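You operate a simulated robot arm through the tools that you are given. There is no shell and no other tool.

Carry out the task below with a simulated two-armed robot. There is one attempt and no reset: what you move stays moved.

JOB
Zero the grey meter at DARK, then bring its reading to about 245.
Fine: swing the blue arm over the seat first and leave it there; press ZERO once; leave the slider at OPEN; use the white knob.

It is judged by the outcome, as a careful person would: the job done as asked, and still so three seconds after it is handed in. It fails if anything else is knocked over, pushed out of place, dropped, spilled or broken.

ROBOT AND FRAMES
Two 7-joint arms with fingered hands on one trunk that stands fixed in place. Base frame: the origin is at the foot of the trunk, x ahead of it, y to its left, z up; the work surface is at about z = 0.935. Readings come in m, degrees, newtons and seconds.
The left shoulder is at [0.032, 0.187, 1.342], the right one opposite. With the tool pointing down near the work surface each hand reaches from about 0.1 to 0.74 m from the base axis, measured 20 degrees to its own side. Payload 3.6 kg a hand.
The TCP of each hand is the grasp point between the finger pads, 0.026 m short of the fingertips. In the tool frame z runs along the fingers and y along their closing line. The gripper opens to 0.088 m; its body begins 0.03 m behind the TCP. The gripper is a hand of 3 fingers: y runs from the thumb to the fingers, the wrist lies at [-0.017, -0.098, -0.164] in the tool frame.
Orientation is that of the tool frame in the base frame, as [roll, pitch, yaw] about the fixed x, y, z axes, in that order (R = Rz(yaw) Ry(pitch) Rx(roll)). With the fingers straight down and the wrist toward the robot, the tool's x, y and z point along [0, 1, 0], [1, 0, 0] and [0, 0, -1] of the base frame.

CONTROLS
- The arms move only by the tool send_rows. It takes "left_motion", "right_motion" or both (then of equal length, played together; a hand with none holds still); each is a list of rows, each a list of 6 numbers: the shift along the tool's x, y, z in m, then the turn, a rotation vector about the tool's x, y, z in degrees. In form: [[tx, ty, tz, rx, ry, rz], ...]. A call has 1 to 20 rows; each row is the pose to reach, as a shift and turn from the pose commanded when the call began, along the tool's axes at that moment. Rows are played at 5 a second. More than 0.05 m and 8.6 degrees between two rows, and nothing of the call is played. A pose out of reach is approached as far as the arm can. The call stops where the force on the tool passes 50 N (or 10 N more than at its start, if that is more) or the arm is blocked; 0.2 s more then pass. In this call time passes only in rows, and 0.2 s behind the last. It gives the time, the measured TCP pose, the force on the tool (base axes), the opening and the grip force at its end, in the units of the frame above (readings bear some noise), with the torque about the TCP (base axes, N m) and any sound that the robot's microphone picked up.
- Cameras (640 x 400 px; columns grow to the right, rows downward): "scene" is now at [0.2257, 0.0339, 1.2754]; the picture's right is [0.35, -0.94, 0.00], its down [-0.19, -0.07, -0.98] and it looks along [0.92, 0.34, -0.21] (base axes); focal length 214 px, centre (320, 200). "left" rides on the left gripper at [-0.056, -0.08, -0.102] in its tool frame; the picture's right is [-0.73, -0.32, 0.60], its down [0.62, -0.67, 0.41] and it looks along [0.27, 0.68, 0.69] (tool axes); focal length 247 px, centre (320, 200). "right" rides on the right gripper at [0.056, -0.08, -0.102] in its tool frame; the picture's right is [-0.73, 0.32, -0.60], its down [-0.62, -0.66, 0.41] and it looks along [-0.27, 0.68, 0.69] (tool axes); focal length 247 px, centre (320, 200). There is no depth. A picture from a camera that has moved, and an enlarged one, comes with that camera's place and axes in the base frame and with its lens.
- capture(camera): a new picture of that camera. It takes no simulated time.
- lift_body(by): moves the trunk up (or, below 0, down) by that many m; the arms and the scene camera ride with it, the base frame stays. It gives what a move gives, with no picture.
- set_fingers(fingers, thumb_bend, thumb_turn, hand): sets how far each is bent, from 0 (flat) to 1 (curled in); at 0.3 the hand is open as for a grip, at 0.7 the pads meet at the TCP. One left out holds its place. A second passes; each finger stops where it meets its share of the squeeze, and holds until it gets a number again. It is the only way to open and close the hand. It gives what a move gives, with no picture; readings hold the bend of each and the force on the fingers (four entries, about 0 where the hand has none), thumb and palm. thumb_turn goes from beside the hand (0) to across from the fingers (1), as for a grip.
- aim_head(pan, tilt): turns the head with the scene camera to pan (to the left, within 60 degrees either way) and tilt (down, from -29 to 69), counted from straight ahead of the robot (the tilt from the chest, where the trunk bows). It gives what a move gives.
- zoom(camera, box): a new picture of the part [left, top, right, bottom] of that camera's present view, enlarged. It takes no simulated time.
- hand_in(): hands the job in; it is judged then, once.

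Places have to be worked out from the pictures, the camera data and where the tool is seen. Open the grippers and draw the arms clear of the work before you hand the job in, unless the task says otherwise.

The tools are called after "Request:" by a JSON object that holds its "name" and its "arguments". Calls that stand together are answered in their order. send_rows: Moves the arms, as the interface text tells. Its arguments: {"type":"object","properties":{"left_motion":{"type":"array"},"right_motion":{"type":"array"}},"required":[]} The other tools are called the same way: lift_body (by) moves the trunk up or down; set_fingers (fingers, thumb_bend, thumb_turn, hand) moves the fingers one by one; aim_head (pan, tilt) turns the head that bears the scene camera; capture (camera) takes a picture; zoom (camera, box) takes an enlarged picture of a part of a camera's view; hand_in () hands the job in.

At the start:

```text
time: 0.0
left_tcp_pos: [0.4199, 0.3875, 1.3259]
left_tcp_rot: [-179.9, -0.1, 89.9]
left_contact_force: [0.1, 0.3, 0.3]
left_torque: [0.01, 0.01, 0.02]
left_finger_gap: 0.0877
left_finger_force: 0.0
left_shape: jaw
left_bend: [0.3, 0.3, 0.98]
left_finger forces: [0.1, 0.0, 0.0, 0.0, 0.0, 0.1]
right_tcp_pos: [0.5681, -0.0641, 1.3075]
right_tcp_rot: [-179.9, 0.0, 90.1]
right_contact_force: [0.9, -0.3, 0.1]
right_torque: [-0.01, 0.01, 0.0]
right_finger_gap: 0.0875
right_finger_force: 0.1
right_shape: jaw
right_bend: [0.3, 0.3, 0.98]
right_finger forces: [0.0, 0.0, 0.0, 0.0, 0.0, 0.1]
trunk travel left (down, up): [-0.475, 0.282]
head pan, tilt (commanded): [20.6, 11.8]
```

scene: 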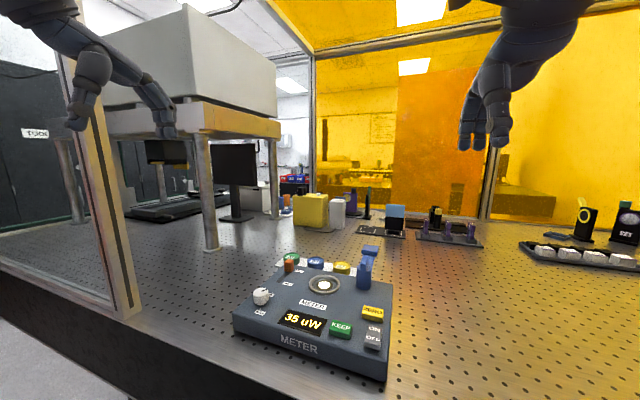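
right: 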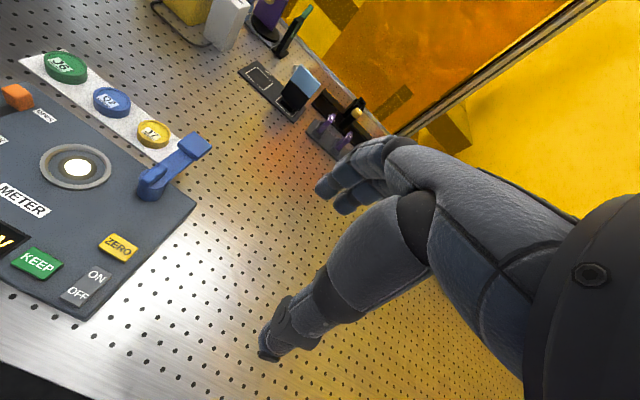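
left: 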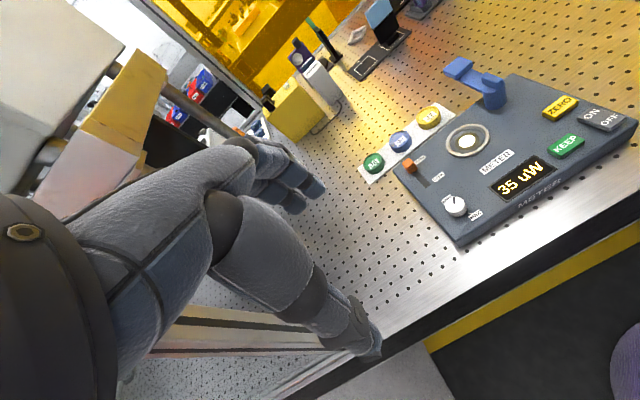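

The meter lies ahead and slightly left of the robot, reading 35 uW. I'll zoom in on it from all cameras to identify the controls.

Request:
{"name": "zoom", "arguments": {"camera": "scene", "box": [220, 230, 410, 390]}}

Request:
{"name": "zoom", "arguments": {"camera": "left", "box": [350, 40, 640, 260]}}

Request:
{"name": "zoom", "arguments": {"camera": "right", "box": [0, 30, 260, 330]}}

```text
2.50 times, centred on (315, 310) of scene
camera zoom: at [0.2257, 0.0339, 1.2754], right [0.35, -0.94, 0.0], down [-0.19, -0.07, -0.98], along [0.92, 0.34, -0.21], focal length 536 px, centre (332, -75)
```

zoom: 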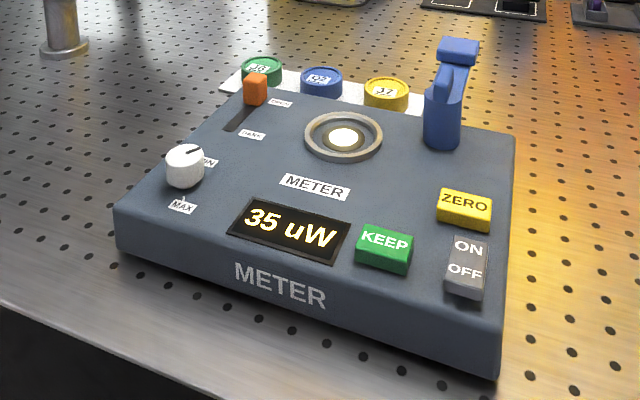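

```text
1.82 times, centred on (495, 150) of left
camera zoom: at [0.3407, 0.3299, 1.4279], right [-0.32, -0.73, -0.6], down [-0.67, 0.62, -0.41], along [0.68, 0.27, -0.69], focal length 449 px, centre (2, 291)
```

zoom: 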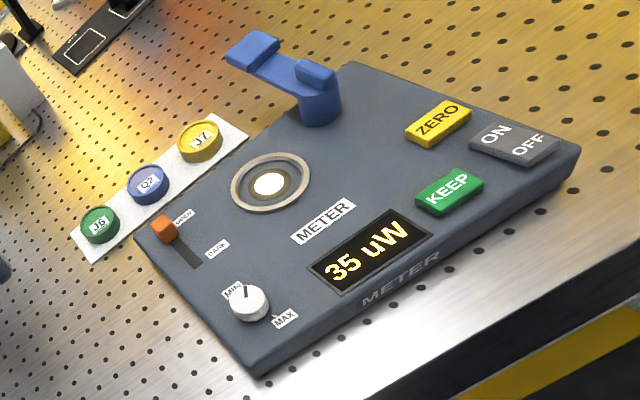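

```text
1.33 times, centred on (130, 180) of right
camera zoom: at [0.4879, -0.0075, 1.4091], right [0.32, -0.73, 0.6], down [-0.66, -0.62, -0.41], along [0.68, -0.27, -0.69], focal length 329 px, centre (573, 227)
```

zoom: 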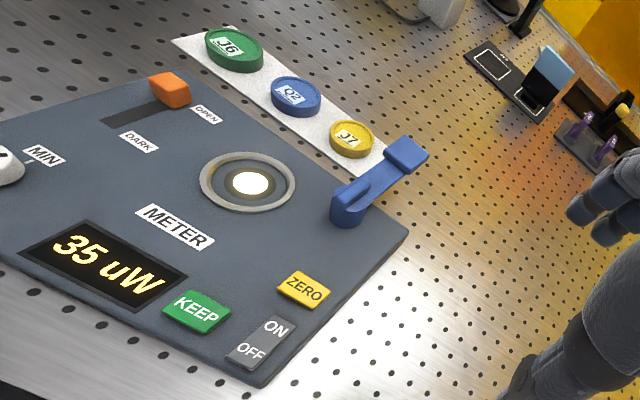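

The slider is at OPEN, the blue arm points away from the robot (its post is near (0.675, 0.09)), and the seat is near (0.647, 0.181, 0.98). Next I'll look closely at the hands' shape before choosing how to touch things.

Request:
{"name": "zoom", "arguments": {"camera": "scene", "box": [430, 0, 610, 170]}}

Request:
{"name": "zoom", "arguments": {"camera": "scene", "box": [30, 0, 210, 150]}}

Request:
{"name": "zoom", "arguments": {"camera": "right", "box": [60, 110, 230, 220]}}

Request:
{"name": "zoom", "arguments": {"camera": "left", "box": [400, 40, 560, 140]}}

```text
2.35 times, centred on (520, 85) of scene
camera zoom: at [0.2257, 0.0339, 1.2754], right [0.35, -0.94, 0.0], down [-0.19, -0.07, -0.98], along [0.92, 0.34, -0.21], focal length 505 px, centre (-151, 471)
```

zoom: 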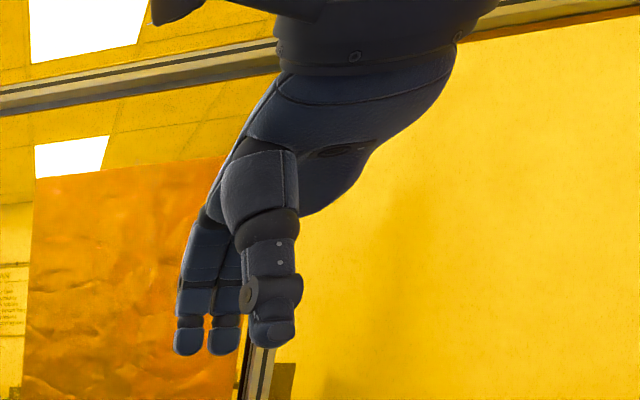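

```text
2.67 times, centred on (120, 75) of scene
camera zoom: at [0.2257, 0.0339, 1.2754], right [0.35, -0.94, 0.0], down [-0.19, -0.07, -0.98], along [0.92, 0.34, -0.21], focal length 572 px, centre (853, 533)
```

zoom: 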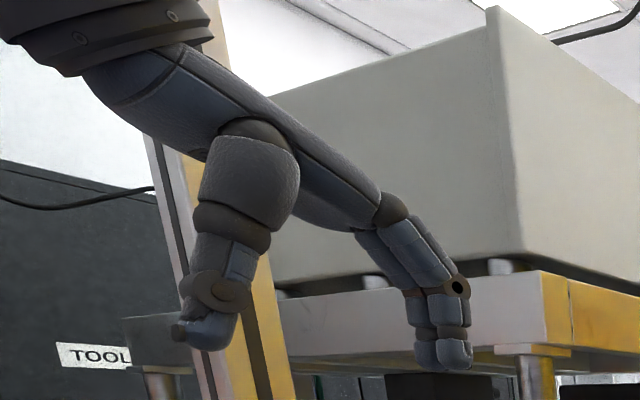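

```text
3.64 times, centred on (145, 165) of right
camera zoom: at [0.4879, -0.0075, 1.4091], right [0.32, -0.73, 0.6], down [-0.66, -0.62, -0.41], along [0.68, -0.27, -0.69], focal length 898 px, centre (956, 327)
```

zoom: 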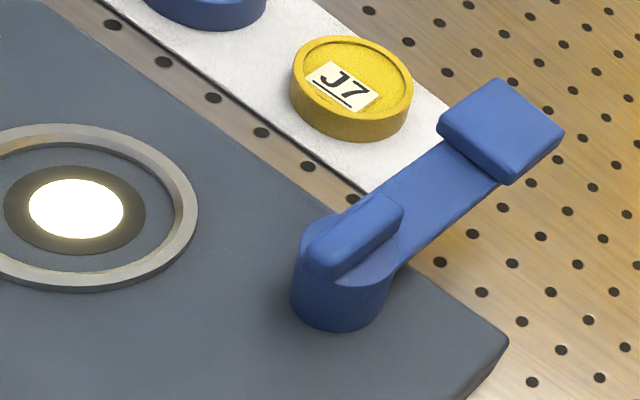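

```text
4.00 times, centred on (480, 90) of left
camera zoom: at [0.3407, 0.3299, 1.4279], right [-0.32, -0.73, -0.6], down [-0.67, 0.62, -0.41], along [0.68, 0.27, -0.69], focal length 988 px, centre (-320, 640)
```

zoom: 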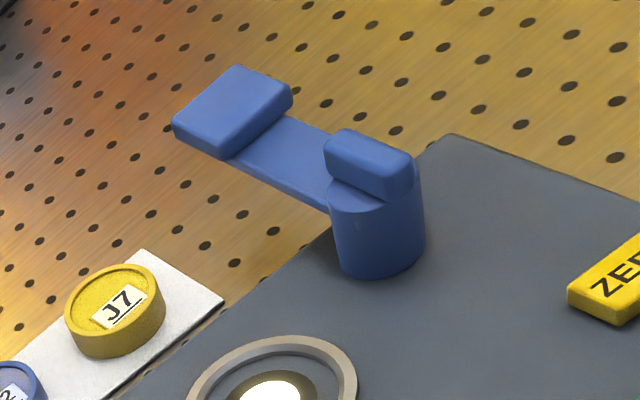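

Each hand has two fingers and a thumb. I'll draw the right hand back to the right, yawed so its camera still watches the meter. I'll also close the left hand into a narrow poker and check its shape.

Request:
{"name": "send_rows", "arguments": {"right_motion": [[-0.022, -0.0185, -0.003, 0, 0, -5.6], [-0.044, -0.037, -0.006, 0, 0, -11.2], [-0.066, -0.0555, -0.009, 0, 0, -16.9], [-0.088, -0.074, -0.012, 0, 0, -22.5], [-0.11, -0.0925, -0.015, 0, 0, -28.1], [-0.132, -0.111, -0.018, 0, 0, -33.7], [-0.154, -0.1295, -0.021, 0, 0, -39.4], [-0.176, -0.148, -0.0225, 0, 0, -45]]}}

Request:
{"name": "set_fingers", "arguments": {"hand": "left", "fingers": 0.7, "thumb_bend": 0.7, "thumb_turn": 1}}

Request:
{"name": "capture", "arguments": {"camera": "scene"}}

Request:
{"name": "capture", "arguments": {"camera": "right"}}

Request:
{"name": "capture", "arguments": {"camera": "left"}}

```text
time: 1.8
left_tcp_pos: [0.4213, 0.3853, 1.3201]
left_tcp_rot: [-180.0, -0.1, 90.0]
left_contact_force: [-0.5, 0.1, 0.4]
left_torque: [0.01, 0.01, -0.01]
left_finger_gap: 0.0877
left_finger_force: 0.0
left_shape: jaw
left_bend: [0.3, 0.3, 0.98]
left_finger forces: [0.0, 0.0, 0.0, 0.0, 0.1, 0.0]
right_tcp_pos: [0.4201, -0.2409, 1.3237]
right_tcp_rot: [179.9, 0.0, 135.2]
right_contact_force: [-0.6, 0.3, 0.3]
right_torque: [0.01, -0.01, 0.03]
right_finger_gap: 0.0877
right_finger_force: 0.0
right_shape: jaw
right_bend: [0.3, 0.3, 0.98]
right_finger forces: [0.0, 0.1, 0.0, 0.0, 0.0, 0.0]
trunk travel left (down, up): [-0.475, 0.282]
head pan, tilt (commanded): [20.6, 11.8]
```

```text
time: 2.8
left_tcp_pos: [0.421, 0.3861, 1.3194]
left_tcp_rot: [180.0, 0.1, 90.1]
left_contact_force: [0.6, -0.3, -0.1]
left_torque: [0.01, 0.02, 0.03]
left_finger_gap: 0.004
left_finger_force: 0.0
left_shape: fingers
left_bend: [0.7, 0.7, 1.0]
left_finger forces: [0.0, 0.0, 0.1, 0.1, 0.0, 0.0]
right_tcp_pos: [0.419, -0.2407, 1.3245]
right_tcp_rot: [-180.0, 0.1, 135.1]
right_contact_force: [0.4, 0.3, -0.1]
right_torque: [0.02, 0.02, 0.01]
right_finger_gap: 0.0878
right_finger_force: 0.1
right_shape: jaw
right_bend: [0.3, 0.3, 0.98]
right_finger forces: [0.0, 0.1, 0.1, 0.0, 0.0, 0.0]
trunk travel left (down, up): [-0.475, 0.282]
head pan, tilt (commanded): [20.6, 11.8]
```

```text
taken
camera scene: at [0.2257, 0.0338, 1.2755], right [0.35, -0.94, 0.0], down [-0.19, -0.07, -0.98], along [0.92, 0.34, -0.21], focal length 214 px, centre (320, 200)
```

scene: 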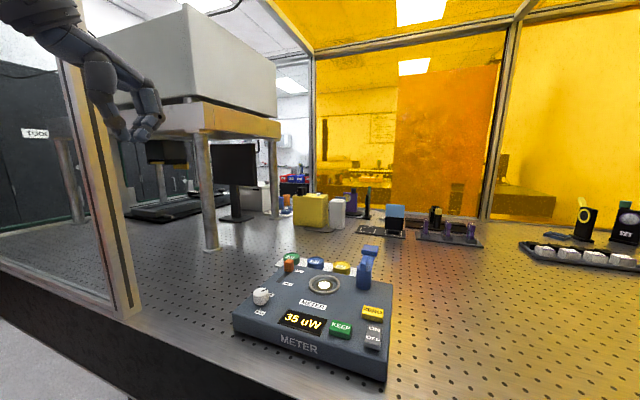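

```text
taken
camera right: at [0.3243, -0.2571, 1.4252], right [0.75, -0.29, 0.6], down [-0.03, -0.91, -0.41], along [0.67, 0.29, -0.69], focal length 247 px, centre (320, 200)
```

right: 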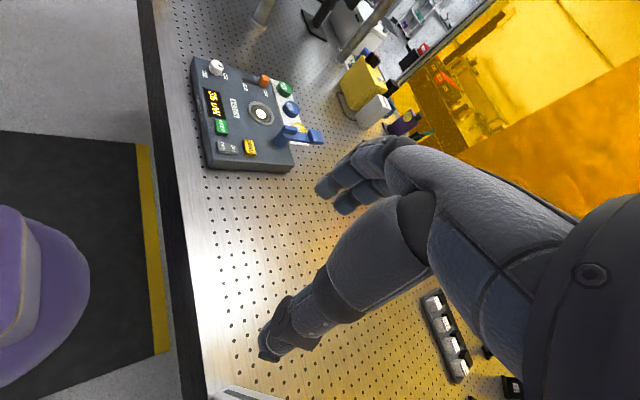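

```text
taken
camera left: at [0.3409, 0.3296, 1.4207], right [-0.32, -0.73, -0.6], down [-0.67, 0.62, -0.41], along [0.68, 0.27, -0.69], focal length 247 px, centre (320, 200)
```

left: 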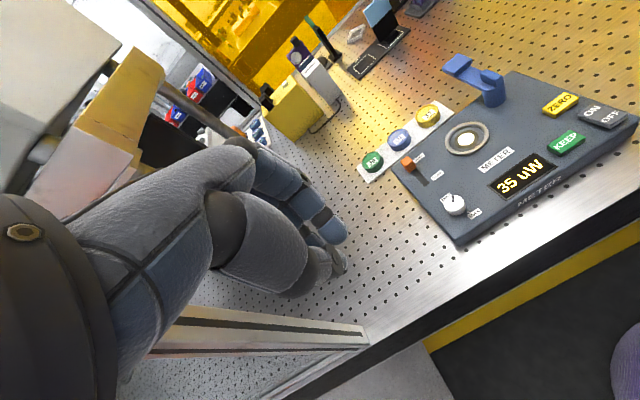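

The right camera still sees the whole meter. I'll zoom on the closed left hand and on the knob to read its markings.

Request:
{"name": "zoom", "arguments": {"camera": "scene", "box": [80, 40, 200, 160]}}

Request:
{"name": "zoom", "arguments": {"camera": "left", "box": [390, 130, 550, 240]}}

Request:
{"name": "zoom", "arguments": {"camera": "right", "box": [170, 40, 340, 190]}}

Request:
{"name": "zoom", "arguments": {"camera": "scene", "box": [235, 250, 315, 330]}}

```text
3.33 times, centred on (140, 100) of scene
camera zoom: at [0.2257, 0.0338, 1.2755], right [0.35, -0.94, 0.0], down [-0.19, -0.07, -0.98], along [0.92, 0.34, -0.21], focal length 715 px, centre (920, 533)
```

zoom: 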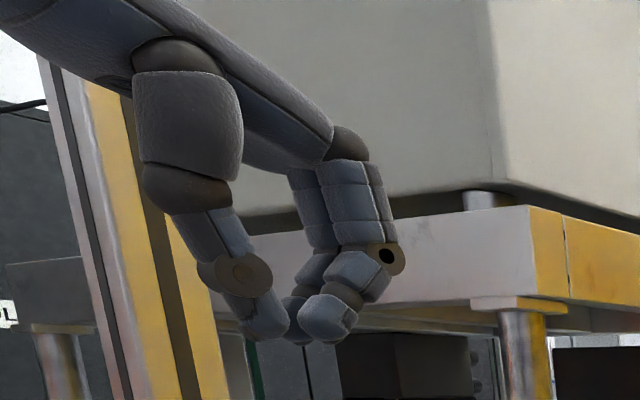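

```text
3.64 times, centred on (470, 185) of left
camera zoom: at [0.3409, 0.3296, 1.4207], right [-0.32, -0.73, -0.6], down [-0.67, 0.62, -0.41], along [0.68, 0.27, -0.69], focal length 898 px, centre (-226, 254)
```

zoom: 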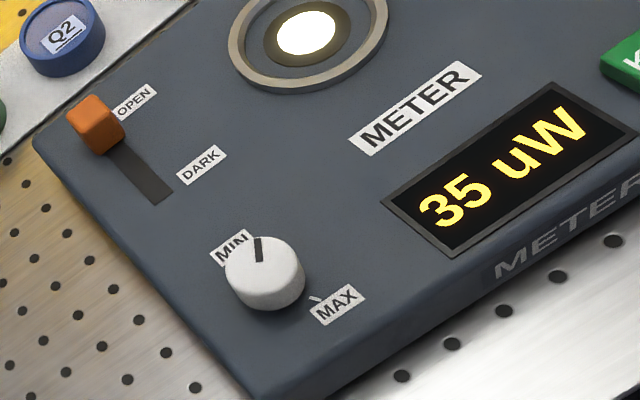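

```text
2.67 times, centred on (255, 115) of right
camera zoom: at [0.3243, -0.2571, 1.4252], right [0.75, -0.29, 0.6], down [-0.03, -0.91, -0.41], along [0.67, 0.29, -0.69], focal length 659 px, centre (493, 427)
```

zoom: 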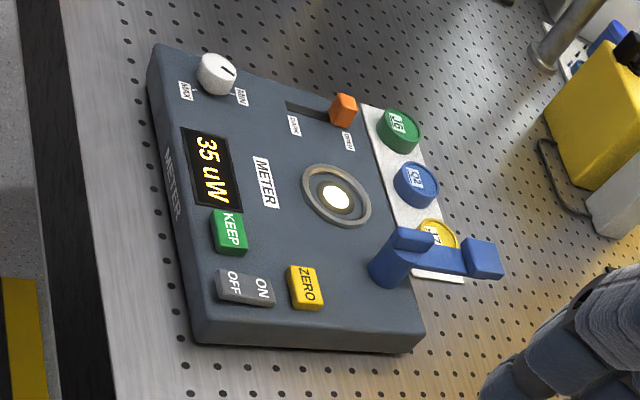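

```text
5.00 times, centred on (275, 290) of scene
camera zoom: at [0.2257, 0.0338, 1.2755], right [0.35, -0.94, 0.0], down [-0.19, -0.07, -0.98], along [0.92, 0.34, -0.21], focal length 1072 px, centre (545, -250)
```

zoom: 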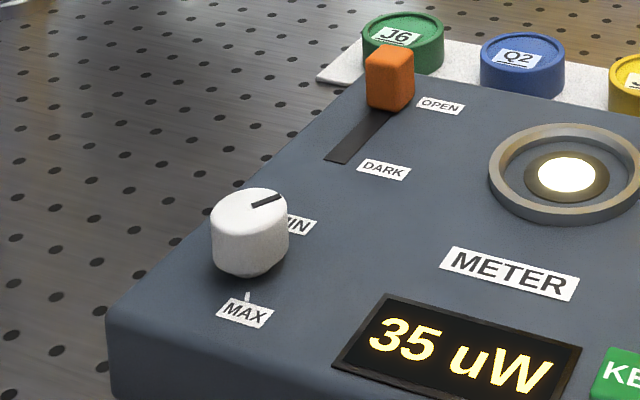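

The pointer sits just past MIN at about −37° from +x, and clockwise goes toward MAX. For the blue arm, its bar runs along +x from the post at z≈1.005–1.017. I'll bring the closed left hand, tilted 25° forward, to a hover right of the bar.

Request:
{"name": "send_rows", "arguments": {"left_motion": [[-0.025, 0.02, 0.005, -1.8, 0, 0], [-0.05, 0.04, 0.014, -3.6, 0, 0], [-0.076, 0.06, 0.023, -5.4, 0, 0], [-0.101, 0.08, 0.034, -7.2, 0, 0], [-0.127, 0.1, 0.045, -9, 0, 0], [-0.152, 0.12, 0.057, -10.8, 0, 0], [-0.178, 0.14, 0.069, -12.6, 0, 0], [-0.203, 0.16, 0.08, -14.4, 0, 0], [-0.229, 0.18, 0.091, -16.2, 0, 0], [-0.254, 0.2, 0.103, -18, 0, 0], [-0.28, 0.22, 0.114, -19.8, 0, 0], [-0.305, 0.24, 0.126, -21.6, 0, 0], [-0.331, 0.26, 0.137, -23.4, 0, 0], [-0.354, 0.28, 0.15, -25, 0, 0]]}}

Request:
{"name": "capture", "arguments": {"camera": "scene"}}

Request:
{"name": "capture", "arguments": {"camera": "left"}}

Request:
{"name": "capture", "arguments": {"camera": "right"}}

```text
time: 5.8
left_tcp_pos: [0.7005, 0.0327, 1.1696]
left_tcp_rot: [155.0, -0.1, 90.1]
left_contact_force: [0.6, 0.4, -0.1]
left_torque: [0.02, 0.01, 0.03]
left_finger_gap: 0.0037
left_finger_force: 0.0
left_shape: fingers
left_bend: [0.7, 0.7, 1.0]
left_finger forces: [0.0, 0.0, 0.0, 0.0, 0.0, 0.0]
right_tcp_pos: [0.42, -0.2406, 1.3234]
right_tcp_rot: [180.0, -0.1, 135.1]
right_contact_force: [0.5, 0.0, -0.2]
right_torque: [0.0, 0.01, -0.02]
right_finger_gap: 0.0879
right_finger_force: 0.0
right_shape: jaw
right_bend: [0.3, 0.3, 0.98]
right_finger forces: [0.0, 0.1, 0.0, 0.0, 0.1, 0.0]
trunk travel left (down, up): [-0.475, 0.282]
head pan, tilt (commanded): [20.6, 11.8]
```

```text
taken
camera scene: at [0.226, 0.033, 1.2754], right [0.35, -0.94, 0.0], down [-0.19, -0.07, -0.98], along [0.92, 0.34, -0.21], focal length 214 px, centre (320, 200)
```

scene: 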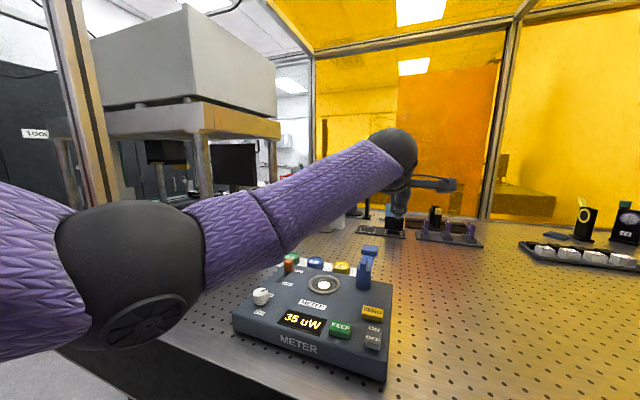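

```text
taken
camera left: at [0.5849, -0.025, 1.227], right [-0.04, -0.73, -0.68], down [-0.43, 0.62, -0.65], along [0.9, 0.27, -0.34], focal length 247 px, centre (320, 200)
```

left: 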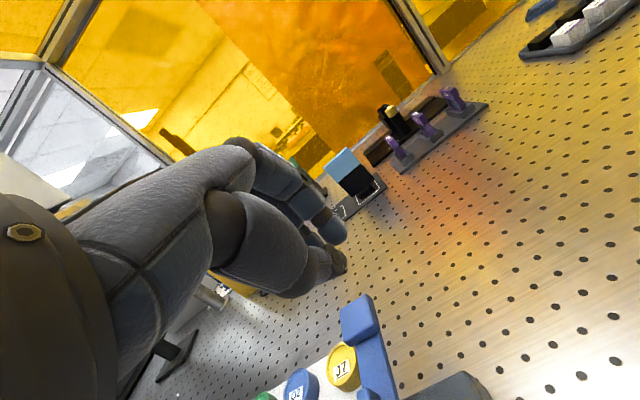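

```text
taken
camera right: at [0.3247, -0.2579, 1.4249], right [0.75, -0.29, 0.6], down [-0.03, -0.91, -0.41], along [0.67, 0.29, -0.69], focal length 247 px, centre (320, 200)
```

right: 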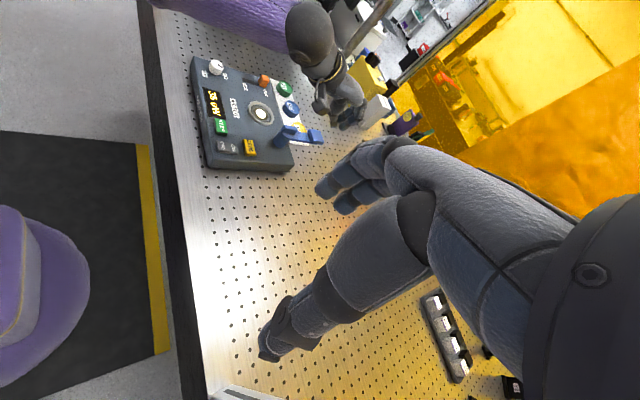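

The hand is hovering at (0.70, 0.033, 1.17), clear of things. I'll zoom to check the hand's shape against the blue arm.

Request:
{"name": "zoom", "arguments": {"camera": "scene", "box": [330, 110, 490, 300]}}

Request:
{"name": "zoom", "arguments": {"camera": "right", "box": [200, 0, 420, 190]}}

Request:
{"name": "zoom", "arguments": {"camera": "left", "box": [220, 180, 480, 400]}}

```text
2.11 times, centred on (410, 205) of scene
camera zoom: at [0.226, 0.033, 1.2754], right [0.35, -0.94, 0.0], down [-0.19, -0.07, -0.98], along [0.92, 0.34, -0.21], focal length 452 px, centre (130, 190)
```

zoom: 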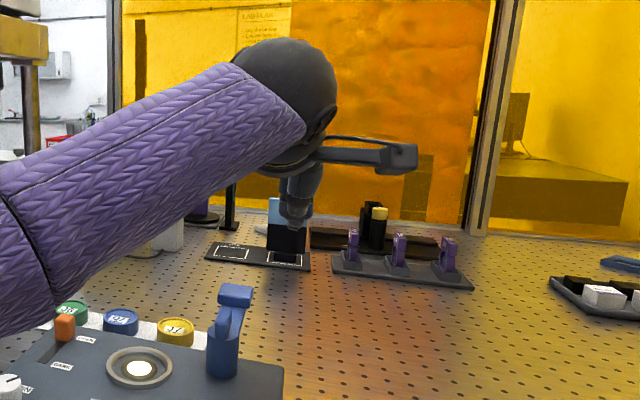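

```text
2.11 times, centred on (310, 95) of right
camera zoom: at [0.3247, -0.2579, 1.4249], right [0.75, -0.29, 0.6], down [-0.03, -0.91, -0.41], along [0.67, 0.29, -0.69], focal length 520 px, centre (341, 421)
```

zoom: 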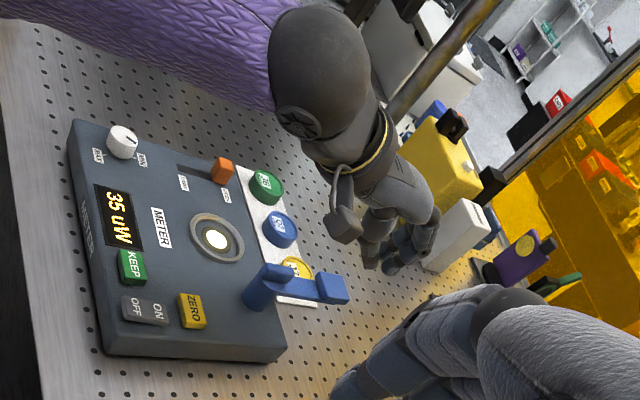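

```text
1.82 times, centred on (350, 290) of left
camera zoom: at [0.5849, -0.025, 1.227], right [-0.04, -0.73, -0.68], down [-0.43, 0.62, -0.65], along [0.9, 0.27, -0.34], focal length 449 px, centre (266, 36)
```

zoom: 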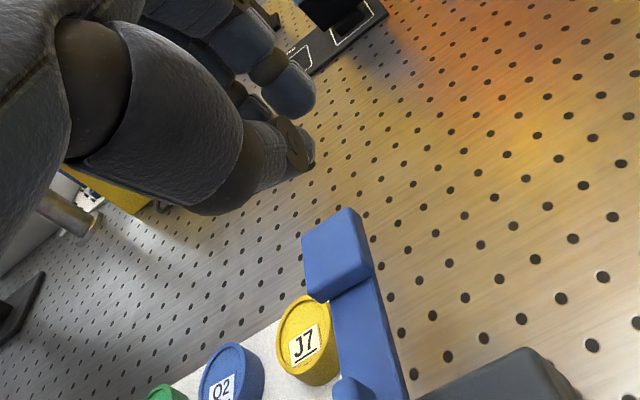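

The path down beside the blue arm is clear. The hand and its camera bracket stay to the right, so I'll lower the poker to tip height z≈1.0 at y≈0.03, right of the bar.

Request:
{"name": "send_rows", "arguments": {"left_motion": [[0, -0.006, 0.025, 0, 0, 0], [0, -0.012, 0.05, 0, 0, 0], [0, -0.018, 0.075, 0, 0, 0], [0, -0.024, 0.1, 0, 0, 0], [0, -0.03, 0.125, 0, 0, 0], [0, -0.0363, 0.1486, 0, 0, 0]]}}

Request:
{"name": "zoom", "arguments": {"camera": "scene", "box": [230, 180, 480, 390]}}

Request:
{"name": "zoom", "arguments": {"camera": "right", "box": [170, 0, 390, 190]}}

Request:
{"name": "capture", "arguments": {"camera": "left"}}

```text
time: 7.2
left_tcp_pos: [0.7241, 0.0339, 1.0443]
left_tcp_rot: [155.0, 0.1, 90.0]
left_contact_force: [0.1, 0.0, -0.1]
left_torque: [0.02, 0.01, -0.04]
left_finger_gap: 0.0038
left_finger_force: 0.1
left_shape: fingers
left_bend: [0.7, 0.7, 1.0]
left_finger forces: [0.0, 0.1, 0.0, 0.1, 0.0, 0.0]
left hand out of reach, approached as far as the arm can: row 6
right_tcp_pos: [0.4202, -0.2399, 1.3227]
right_tcp_rot: [180.0, 0.0, 135.1]
right_contact_force: [-0.4, 0.3, -0.6]
right_torque: [-0.02, -0.04, 0.04]
right_finger_gap: 0.088
right_finger_force: 0.0
right_shape: jaw
right_bend: [0.3, 0.3, 0.98]
right_finger forces: [0.1, 0.0, 0.1, 0.0, 0.0, 0.0]
trunk travel left (down, up): [-0.475, 0.282]
head pan, tilt (commanded): [20.6, 11.8]
```

```text
1.90 times, centred on (355, 285) of scene
camera zoom: at [0.2256, 0.0341, 1.2755], right [0.35, -0.94, 0.0], down [-0.19, -0.07, -0.98], along [0.92, 0.34, -0.21], focal length 408 px, centre (253, 38)
```

zoom: 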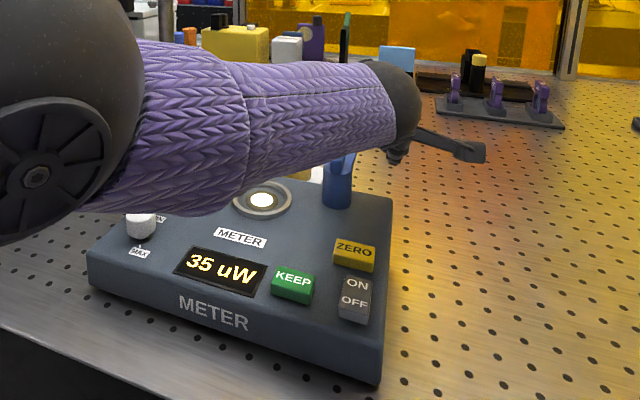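

```text
2.11 times, centred on (280, 95) of right
camera zoom: at [0.3243, -0.2567, 1.4253], right [0.75, -0.29, 0.6], down [-0.03, -0.91, -0.41], along [0.67, 0.29, -0.69], focal length 520 px, centre (404, 421)
```

zoom: 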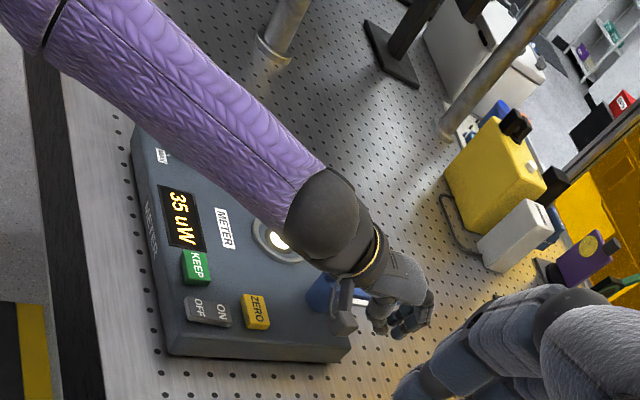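

```text
taken
camera left: at [0.6084, -0.0229, 1.1026], right [-0.04, -0.74, -0.68], down [-0.43, 0.62, -0.65], along [0.9, 0.27, -0.34], focal length 247 px, centre (320, 200)
```

left: 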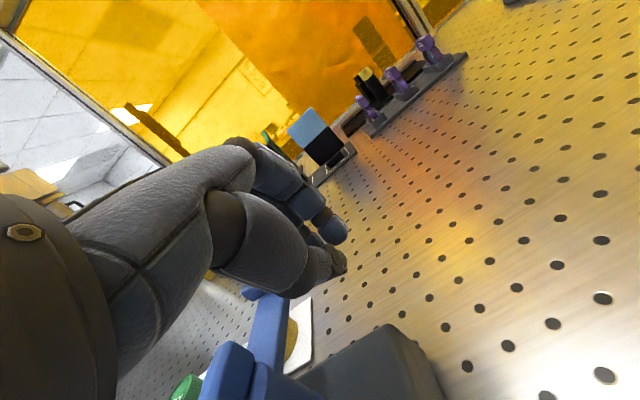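

Row 6 was out of reach: the TCP stopped at z=1.044 with no contact. I'll back the hand up, then lower the trunk 0.06 m to gain reach.

Request:
{"name": "send_rows", "arguments": {"left_motion": [[0, 0.012, -0.03, 0, 0, 0], [0, 0.024, -0.06, 0, 0, 0], [0, 0.033, -0.09, 0, 0, 0]]}}

Request:
{"name": "lift_body", "arguments": {"by": -0.06}}

Request:
{"name": "capture", "arguments": {"camera": "scene"}}

Request:
{"name": "capture", "arguments": {"camera": "right"}}

```text
time: 8.0
left_tcp_pos: [0.7161, 0.0328, 1.1377]
left_tcp_rot: [155.0, -0.1, 90.1]
left_contact_force: [-0.9, 0.2, -0.6]
left_torque: [-0.01, 0.03, -0.02]
left_finger_gap: 0.0037
left_finger_force: 0.0
left_shape: fingers
left_bend: [0.7, 0.7, 1.0]
left_finger forces: [0.0, 0.0, 0.0, 0.0, 0.0, 0.1]
right_tcp_pos: [0.4198, -0.2412, 1.323]
right_tcp_rot: [180.0, 0.0, 135.1]
right_contact_force: [-0.4, 0.8, -0.5]
right_torque: [0.01, 0.01, 0.0]
right_finger_gap: 0.0878
right_finger_force: 0.0
right_shape: jaw
right_bend: [0.3, 0.3, 0.98]
right_finger forces: [0.0, 0.1, 0.0, 0.0, 0.0, 0.0]
trunk travel left (down, up): [-0.475, 0.282]
head pan, tilt (commanded): [20.6, 11.8]
```

```text
time: 9.0
left_tcp_pos: [0.7169, 0.0324, 1.0792]
left_tcp_rot: [154.9, 0.0, 90.0]
left_contact_force: [0.2, 0.0, 1.0]
left_torque: [0.0, -0.03, 0.03]
left_finger_gap: 0.0037
left_finger_force: 0.1
left_shape: fingers
left_bend: [0.7, 0.7, 1.0]
left_finger forces: [0.1, 0.1, 0.1, 0.0, 0.0, 0.1]
right_tcp_pos: [0.4186, -0.2397, 1.2627]
right_tcp_rot: [180.0, 0.1, 135.2]
right_contact_force: [-0.8, -0.3, -0.4]
right_torque: [-0.01, 0.01, 0.05]
right_finger_gap: 0.0879
right_finger_force: 0.0
right_shape: jaw
right_bend: [0.3, 0.3, 0.98]
right_finger forces: [0.0, 0.0, 0.0, 0.1, 0.0, 0.0]
trunk travel left (down, up): [-0.415, 0.342]
head pan, tilt (commanded): [20.6, 11.8]
```

```text
taken
camera scene: at [0.2305, 0.0338, 1.2126], right [0.35, -0.94, 0.0], down [-0.19, -0.07, -0.98], along [0.92, 0.34, -0.21], focal length 214 px, centre (320, 200)
```

scene: 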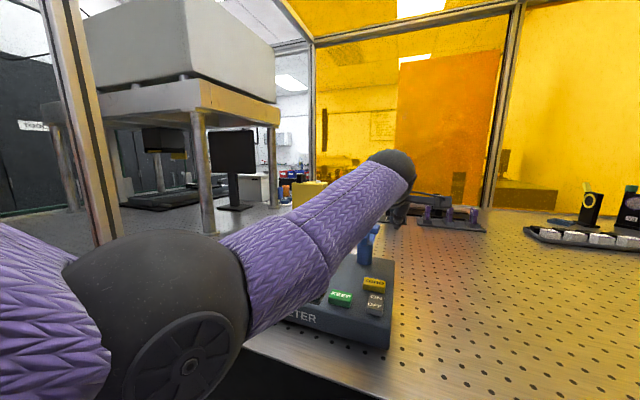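

```text
taken
camera right: at [0.3234, -0.2568, 1.3647], right [0.75, -0.29, 0.6], down [-0.03, -0.91, -0.41], along [0.67, 0.29, -0.69], focal length 247 px, centre (320, 200)
```

right: 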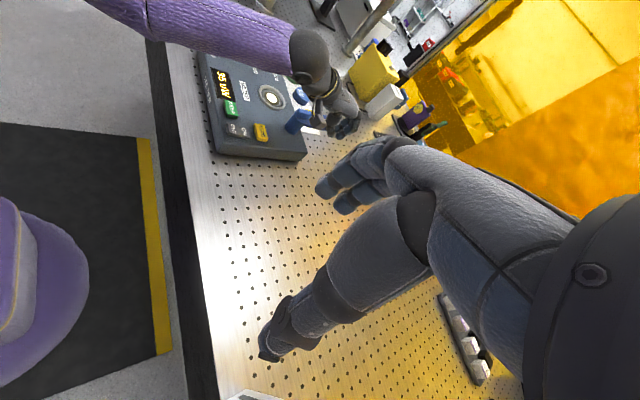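

The trunk is lowered and the elbow and forearm remain clear of the meter. Now I'll lower the poker beside the bar to TCP z≈1.02.

Request:
{"name": "send_rows", "arguments": {"left_motion": [[0, -0.0041, 0.019, 0, 0, 0], [0, -0.0082, 0.038, 0, 0, 0], [0, -0.0123, 0.0571, 0, 0, 0]]}}

Request:
{"name": "capture", "arguments": {"camera": "scene"}}

Request:
{"name": "zoom", "arguments": {"camera": "right", "box": [180, 0, 400, 180]}}

Request:
{"name": "capture", "arguments": {"camera": "left"}}

```text
time: 9.8
left_tcp_pos: [0.7308, 0.033, 1.0203]
left_tcp_rot: [155.0, 0.1, 90.0]
left_contact_force: [0.1, 0.1, 0.6]
left_torque: [0.01, 0.0, 0.01]
left_finger_gap: 0.0035
left_finger_force: 0.0
left_shape: fingers
left_bend: [0.7, 0.7, 1.0]
left_finger forces: [0.0, 0.0, 0.1, 0.0, 0.0, 0.0]
right_tcp_pos: [0.4205, -0.2394, 1.2622]
right_tcp_rot: [-179.9, 0.0, 135.2]
right_contact_force: [0.6, 0.0, -0.3]
right_torque: [-0.03, 0.0, 0.02]
right_finger_gap: 0.0878
right_finger_force: 0.0
right_shape: jaw
right_bend: [0.3, 0.3, 0.98]
right_finger forces: [0.1, 0.0, 0.0, 0.0, 0.1, 0.1]
trunk travel left (down, up): [-0.415, 0.342]
head pan, tilt (commanded): [20.6, 11.8]
```

```text
taken
camera scene: at [0.2311, 0.0337, 1.2124], right [0.35, -0.94, 0.0], down [-0.19, -0.07, -0.98], along [0.92, 0.34, -0.21], focal length 214 px, centre (320, 200)
```

scene: 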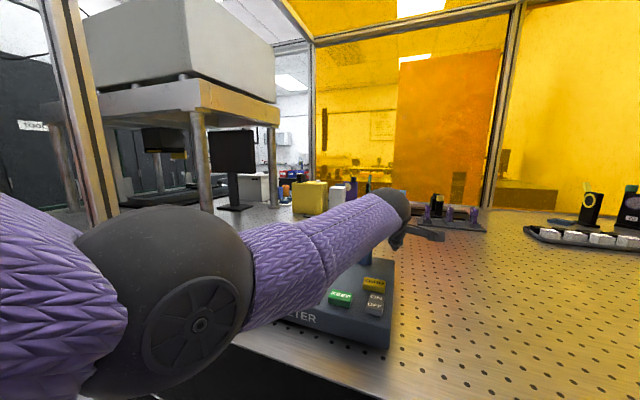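

```text
2.22 times, centred on (290, 90) of right
camera zoom: at [0.3243, -0.257, 1.3642], right [0.75, -0.29, 0.6], down [-0.03, -0.91, -0.41], along [0.67, 0.29, -0.69], focal length 549 px, centre (387, 444)
```

zoom: 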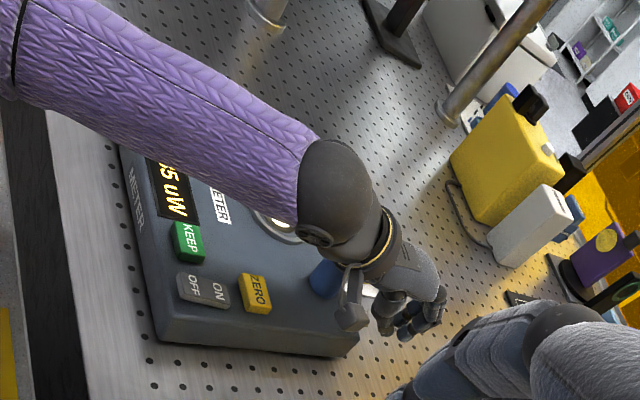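

```text
taken
camera left: at [0.6148, -0.0232, 1.0792], right [-0.04, -0.74, -0.68], down [-0.43, 0.62, -0.65], along [0.9, 0.27, -0.34], focal length 247 px, centre (320, 200)
```

left: 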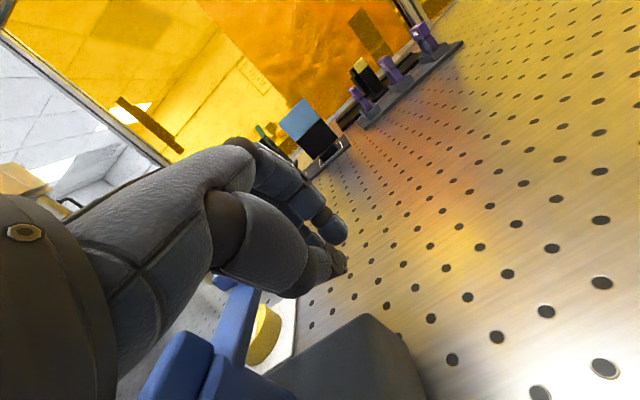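

The hand isn't touching yet, but moving left at this tilt would bring the thumb against the ridge on the post. I'll lift back up with less tilt, open the fingers, and fold the thumb aside so only the fingers hook the bar.

Request:
{"name": "send_rows", "arguments": {"left_motion": [[0, 0.006, -0.03, 2, 0, 0], [0, 0.01, -0.06, 5, 0, 0], [0, 0.011, -0.09, 10, 0, 0], [0, 0.0103, -0.1166, 15, 0, 0], [0, 0.0103, -0.1166, 20, 0, 0]]}}

Request:
{"name": "set_fingers", "arguments": {"hand": "left", "fingers": 0.3, "thumb_bend": 0.3, "thumb_turn": 0}}

Request:
{"name": "capture", "arguments": {"camera": "left"}}

Request:
{"name": "zoom", "arguments": {"camera": "right", "box": [180, 0, 420, 200]}}

Request:
{"name": "capture", "arguments": {"camera": "scene"}}

```text
time: 11.0
left_tcp_pos: [0.6894, 0.0317, 1.1297]
left_tcp_rot: [175.2, -0.1, 89.9]
left_contact_force: [0.1, -0.3, -1.4]
left_torque: [0.04, -0.03, -0.01]
left_finger_gap: 0.0037
left_finger_force: 0.0
left_shape: fingers
left_bend: [0.7, 0.7, 1.0]
left_finger forces: [0.1, 0.1, 0.0, 0.0, 0.0, 0.1]
right_tcp_pos: [0.4208, -0.2397, 1.2609]
right_tcp_rot: [-179.9, 0.0, 135.2]
right_contact_force: [-0.5, -0.8, -1.3]
right_torque: [0.02, -0.02, -0.03]
right_finger_gap: 0.088
right_finger_force: 0.1
right_shape: jaw
right_bend: [0.3, 0.3, 0.98]
right_finger forces: [0.0, 0.0, 0.0, 0.1, 0.0, 0.0]
trunk travel left (down, up): [-0.415, 0.342]
head pan, tilt (commanded): [20.6, 11.8]
```

```text
time: 12.0
left_tcp_pos: [0.6898, 0.032, 1.1301]
left_tcp_rot: [175.0, 0.0, 90.0]
left_contact_force: [0.3, 0.1, -0.3]
left_torque: [0.02, -0.01, -0.01]
left_finger_gap: 0.1177
left_finger_force: 0.1
left_shape: fingers
left_bend: [0.3, 0.3, 0.0]
left_finger forces: [0.0, 0.0, 0.0, 0.0, 0.1, 0.0]
right_tcp_pos: [0.4207, -0.2395, 1.2618]
right_tcp_rot: [179.9, 0.0, 135.1]
right_contact_force: [-0.6, -0.2, -0.7]
right_torque: [0.0, -0.01, 0.02]
right_finger_gap: 0.0878
right_finger_force: 0.1
right_shape: jaw
right_bend: [0.3, 0.3, 0.98]
right_finger forces: [0.0, 0.0, 0.1, 0.1, 0.0, 0.1]
trunk travel left (down, up): [-0.415, 0.342]
head pan, tilt (commanded): [20.6, 11.8]
```

```text
taken
camera left: at [0.6024, -0.0246, 1.2256], right [-0.26, -0.73, -0.62], down [-0.63, 0.62, -0.47], along [0.73, 0.27, -0.63], focal length 247 px, centre (320, 200)
```

left: 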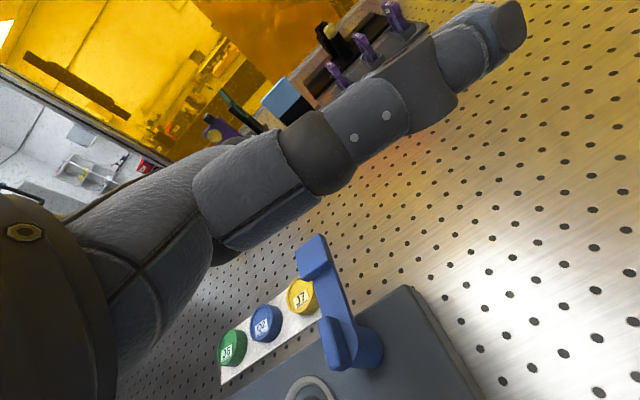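

```text
2.00 times, centred on (300, 100) of right
camera zoom: at [0.324, -0.2569, 1.3642], right [0.75, -0.29, 0.6], down [-0.03, -0.91, -0.41], along [0.67, 0.29, -0.69], focal length 494 px, centre (360, 400)
```

zoom: 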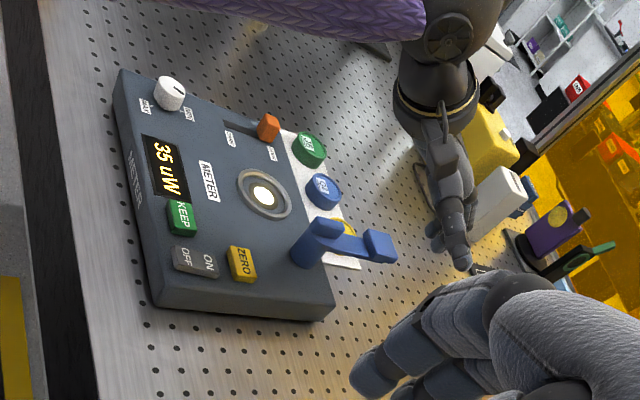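

```text
taken
camera scene: at [0.2309, 0.0337, 1.2124], right [0.35, -0.94, 0.0], down [-0.19, -0.07, -0.98], along [0.92, 0.34, -0.21], focal length 214 px, centre (320, 200)
```

scene: 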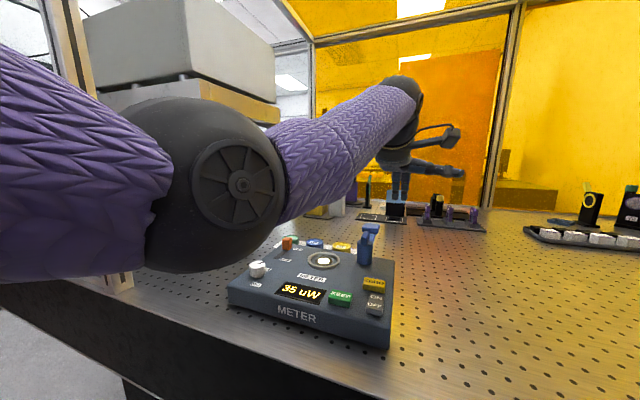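

The thumb now sticks out to the right, away from the blue arm, leaving two straight fingers as a hook. I'll zoom in to verify the finger geometry.

Request:
{"name": "zoom", "arguments": {"camera": "scene", "box": [330, 70, 490, 290]}}

Request:
{"name": "zoom", "arguments": {"camera": "right", "box": [310, 30, 450, 140]}}

```text
1.82 times, centred on (410, 180) of scene
camera zoom: at [0.2309, 0.0337, 1.2124], right [0.35, -0.94, 0.0], down [-0.19, -0.07, -0.98], along [0.92, 0.34, -0.21], focal length 390 px, centre (156, 236)
```

zoom: 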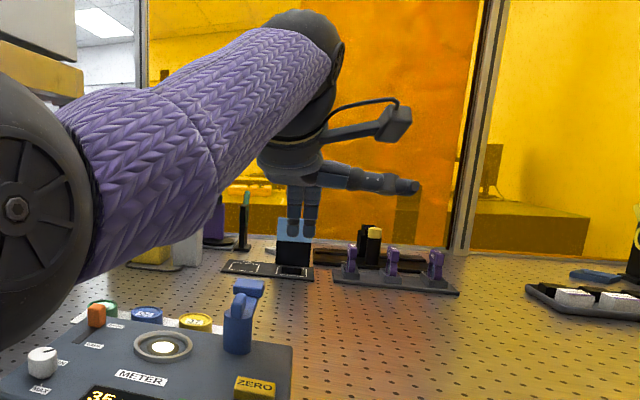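

```text
3.64 times, centred on (380, 85) of right
camera zoom: at [0.324, -0.2569, 1.3642], right [0.75, -0.29, 0.6], down [-0.03, -0.91, -0.41], along [0.67, 0.29, -0.69], focal length 898 px, centre (102, 618)
```

zoom: 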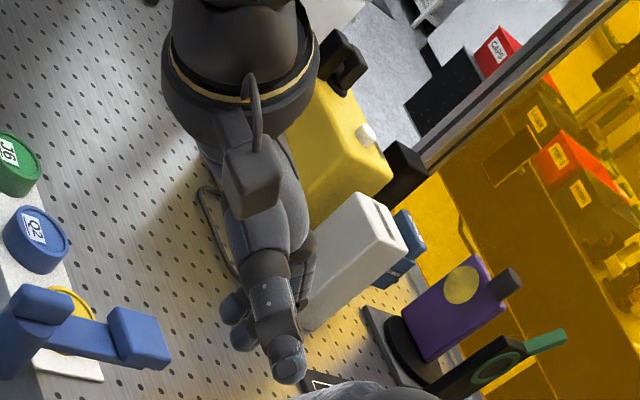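

The fingertips are at about (0.734, 0.031, 1.11), with the thumb 6–7 cm above the tips, and a little forward of the grasp point. I'll descend at y≈0.032 until the tips are near z≈1.0, right of the bar.

Request:
{"name": "send_rows", "arguments": {"left_motion": [[0, -0.0026, 0.027, 0, 0, 0], [0, -0.0052, 0.054, 0, 0, 0], [0, -0.0079, 0.081, 0, 0, 0], [0, -0.0105, 0.1085, 0, 0, 0]]}}

Request:
{"name": "zoom", "arguments": {"camera": "scene", "box": [290, 150, 470, 330]}}

Request:
{"name": "zoom", "arguments": {"camera": "right", "box": [200, 20, 400, 180]}}

Request:
{"name": "capture", "arguments": {"camera": "left"}}

```text
time: 13.0
left_tcp_pos: [0.691, 0.0314, 1.0211]
left_tcp_rot: [175.0, 0.1, 90.0]
left_contact_force: [1.0, -0.1, 0.0]
left_torque: [-0.01, 0.01, 0.02]
left_finger_gap: 0.1177
left_finger_force: 0.0
left_shape: fingers
left_bend: [0.3, 0.3, 0.0]
left_finger forces: [0.0, 0.1, 0.1, 0.0, 0.0, 0.0]
right_tcp_pos: [0.4203, -0.2393, 1.2619]
right_tcp_rot: [180.0, -0.1, 135.1]
right_contact_force: [-0.4, 0.2, -0.4]
right_torque: [0.02, 0.02, -0.01]
right_finger_gap: 0.0878
right_finger_force: 0.1
right_shape: jaw
right_bend: [0.3, 0.3, 0.98]
right_finger forces: [0.1, 0.0, 0.0, 0.0, 0.0, 0.0]
trunk travel left (down, up): [-0.415, 0.342]
head pan, tilt (commanded): [20.6, 11.8]
```

```text
2.22 times, centred on (380, 240) of scene
camera zoom: at [0.231, 0.0337, 1.2124], right [0.35, -0.94, 0.0], down [-0.19, -0.07, -0.98], along [0.92, 0.34, -0.21], focal length 477 px, centre (187, 111)
```

zoom: 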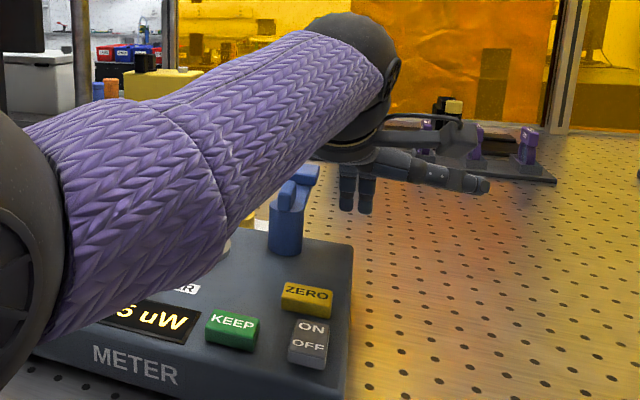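

```text
2.50 times, centred on (300, 100) of right
camera zoom: at [0.3242, -0.2569, 1.3642], right [0.75, -0.29, 0.6], down [-0.03, -0.91, -0.41], along [0.67, 0.29, -0.69], focal length 617 px, centre (370, 450)
```

zoom: 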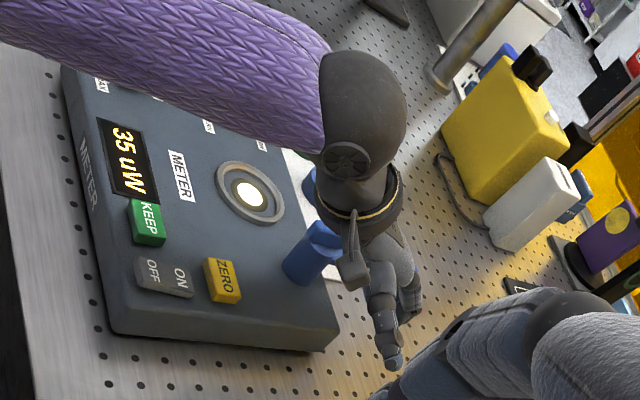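

```text
taken
camera left: at [0.6012, -0.0246, 1.1161], right [-0.27, -0.73, -0.62], down [-0.63, 0.62, -0.47], along [0.73, 0.27, -0.63], focal length 247 px, centre (320, 200)
```

left: 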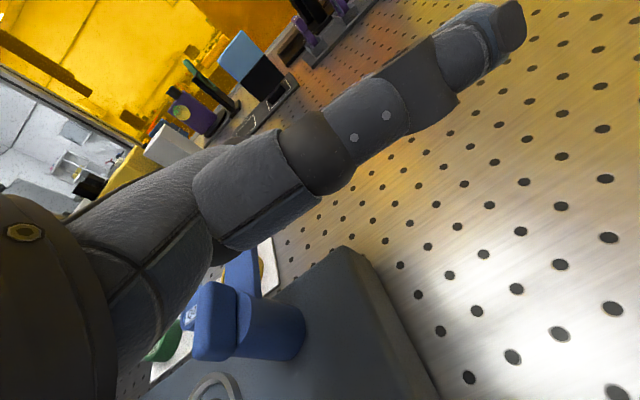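

The tips are at z≈1.003 beside the bar, and the palm is about 3 cm above the ridge. I'll start sweeping left gently along the arc, to about 30°, and watch the force.

Request:
{"name": "send_rows", "arguments": {"left_motion": [[0.008, -0.0005, 0.006, 0, 0, 0], [0.016, -0.0005, 0.006, 0, 0, 0], [0.024, 0, 0.006, 0, 0, 0], [0.031, 0.0005, 0.006, 0, 0, 0], [0.038, 0.0015, 0.006, 0, 0, 0], [0.045, 0.003, 0.006, 0, 0, 0], [0.052, 0.0045, 0.006, 0, 0, 0], [0.058, 0.005, 0.006, 0, 0, 0], [0.063, 0.0053, 0.006, 0, 0, 0]]}}

Request:
{"name": "capture", "arguments": {"camera": "left"}}

Request:
{"name": "zoom", "arguments": {"camera": "right", "box": [200, 20, 400, 180]}}

Request:
{"name": "zoom", "arguments": {"camera": "scene", "box": [290, 150, 470, 330]}}

```text
time: 15.0
left_tcp_pos: [0.6938, 0.0955, 1.0153]
left_tcp_rot: [175.1, 0.0, 90.0]
left_contact_force: [0.7, -0.3, 0.0]
left_torque: [-0.02, -0.01, -0.01]
left_finger_gap: 0.1178
left_finger_force: 0.5
left_shape: fingers
left_bend: [0.3, 0.3, 0.0]
left_finger forces: [0.0, 0.4, 0.0, 0.1, 0.1, 0.1]
right_tcp_pos: [0.4196, -0.2395, 1.2619]
right_tcp_rot: [180.0, 0.0, 135.1]
right_contact_force: [0.3, -0.6, -0.2]
right_torque: [-0.01, 0.03, -0.02]
right_finger_gap: 0.0879
right_finger_force: 0.1
right_shape: jaw
right_bend: [0.3, 0.3, 0.98]
right_finger forces: [0.0, 0.0, 0.1, 0.0, 0.1, 0.0]
trunk travel left (down, up): [-0.415, 0.342]
head pan, tilt (commanded): [20.6, 11.8]
```

```text
taken
camera left: at [0.6065, 0.0391, 1.1109], right [-0.26, -0.74, -0.62], down [-0.63, 0.62, -0.47], along [0.73, 0.27, -0.63], focal length 247 px, centre (320, 200)
```

left: 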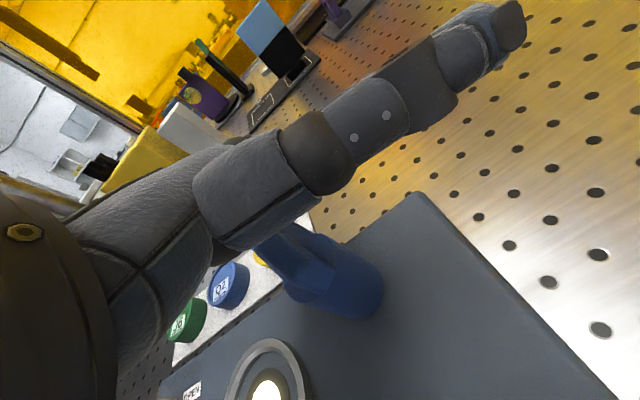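

```text
2.50 times, centred on (300, 100) of right
camera zoom: at [0.324, -0.2569, 1.3643], right [0.75, -0.29, 0.6], down [-0.03, -0.91, -0.41], along [0.67, 0.29, -0.69], focal length 617 px, centre (370, 450)
```

zoom: 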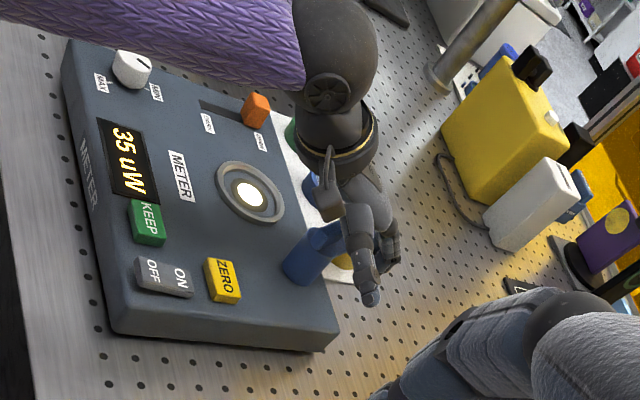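

```text
2.22 times, centred on (380, 240) of scene
camera zoom: at [0.2309, 0.0338, 1.2124], right [0.35, -0.94, 0.0], down [-0.19, -0.07, -0.98], along [0.92, 0.34, -0.21], focal length 477 px, centre (187, 111)
```

zoom: 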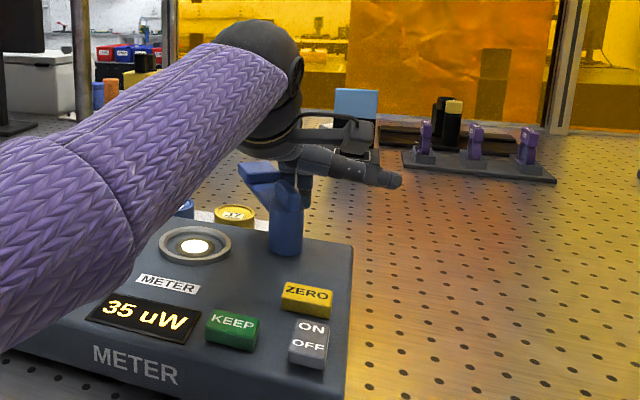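

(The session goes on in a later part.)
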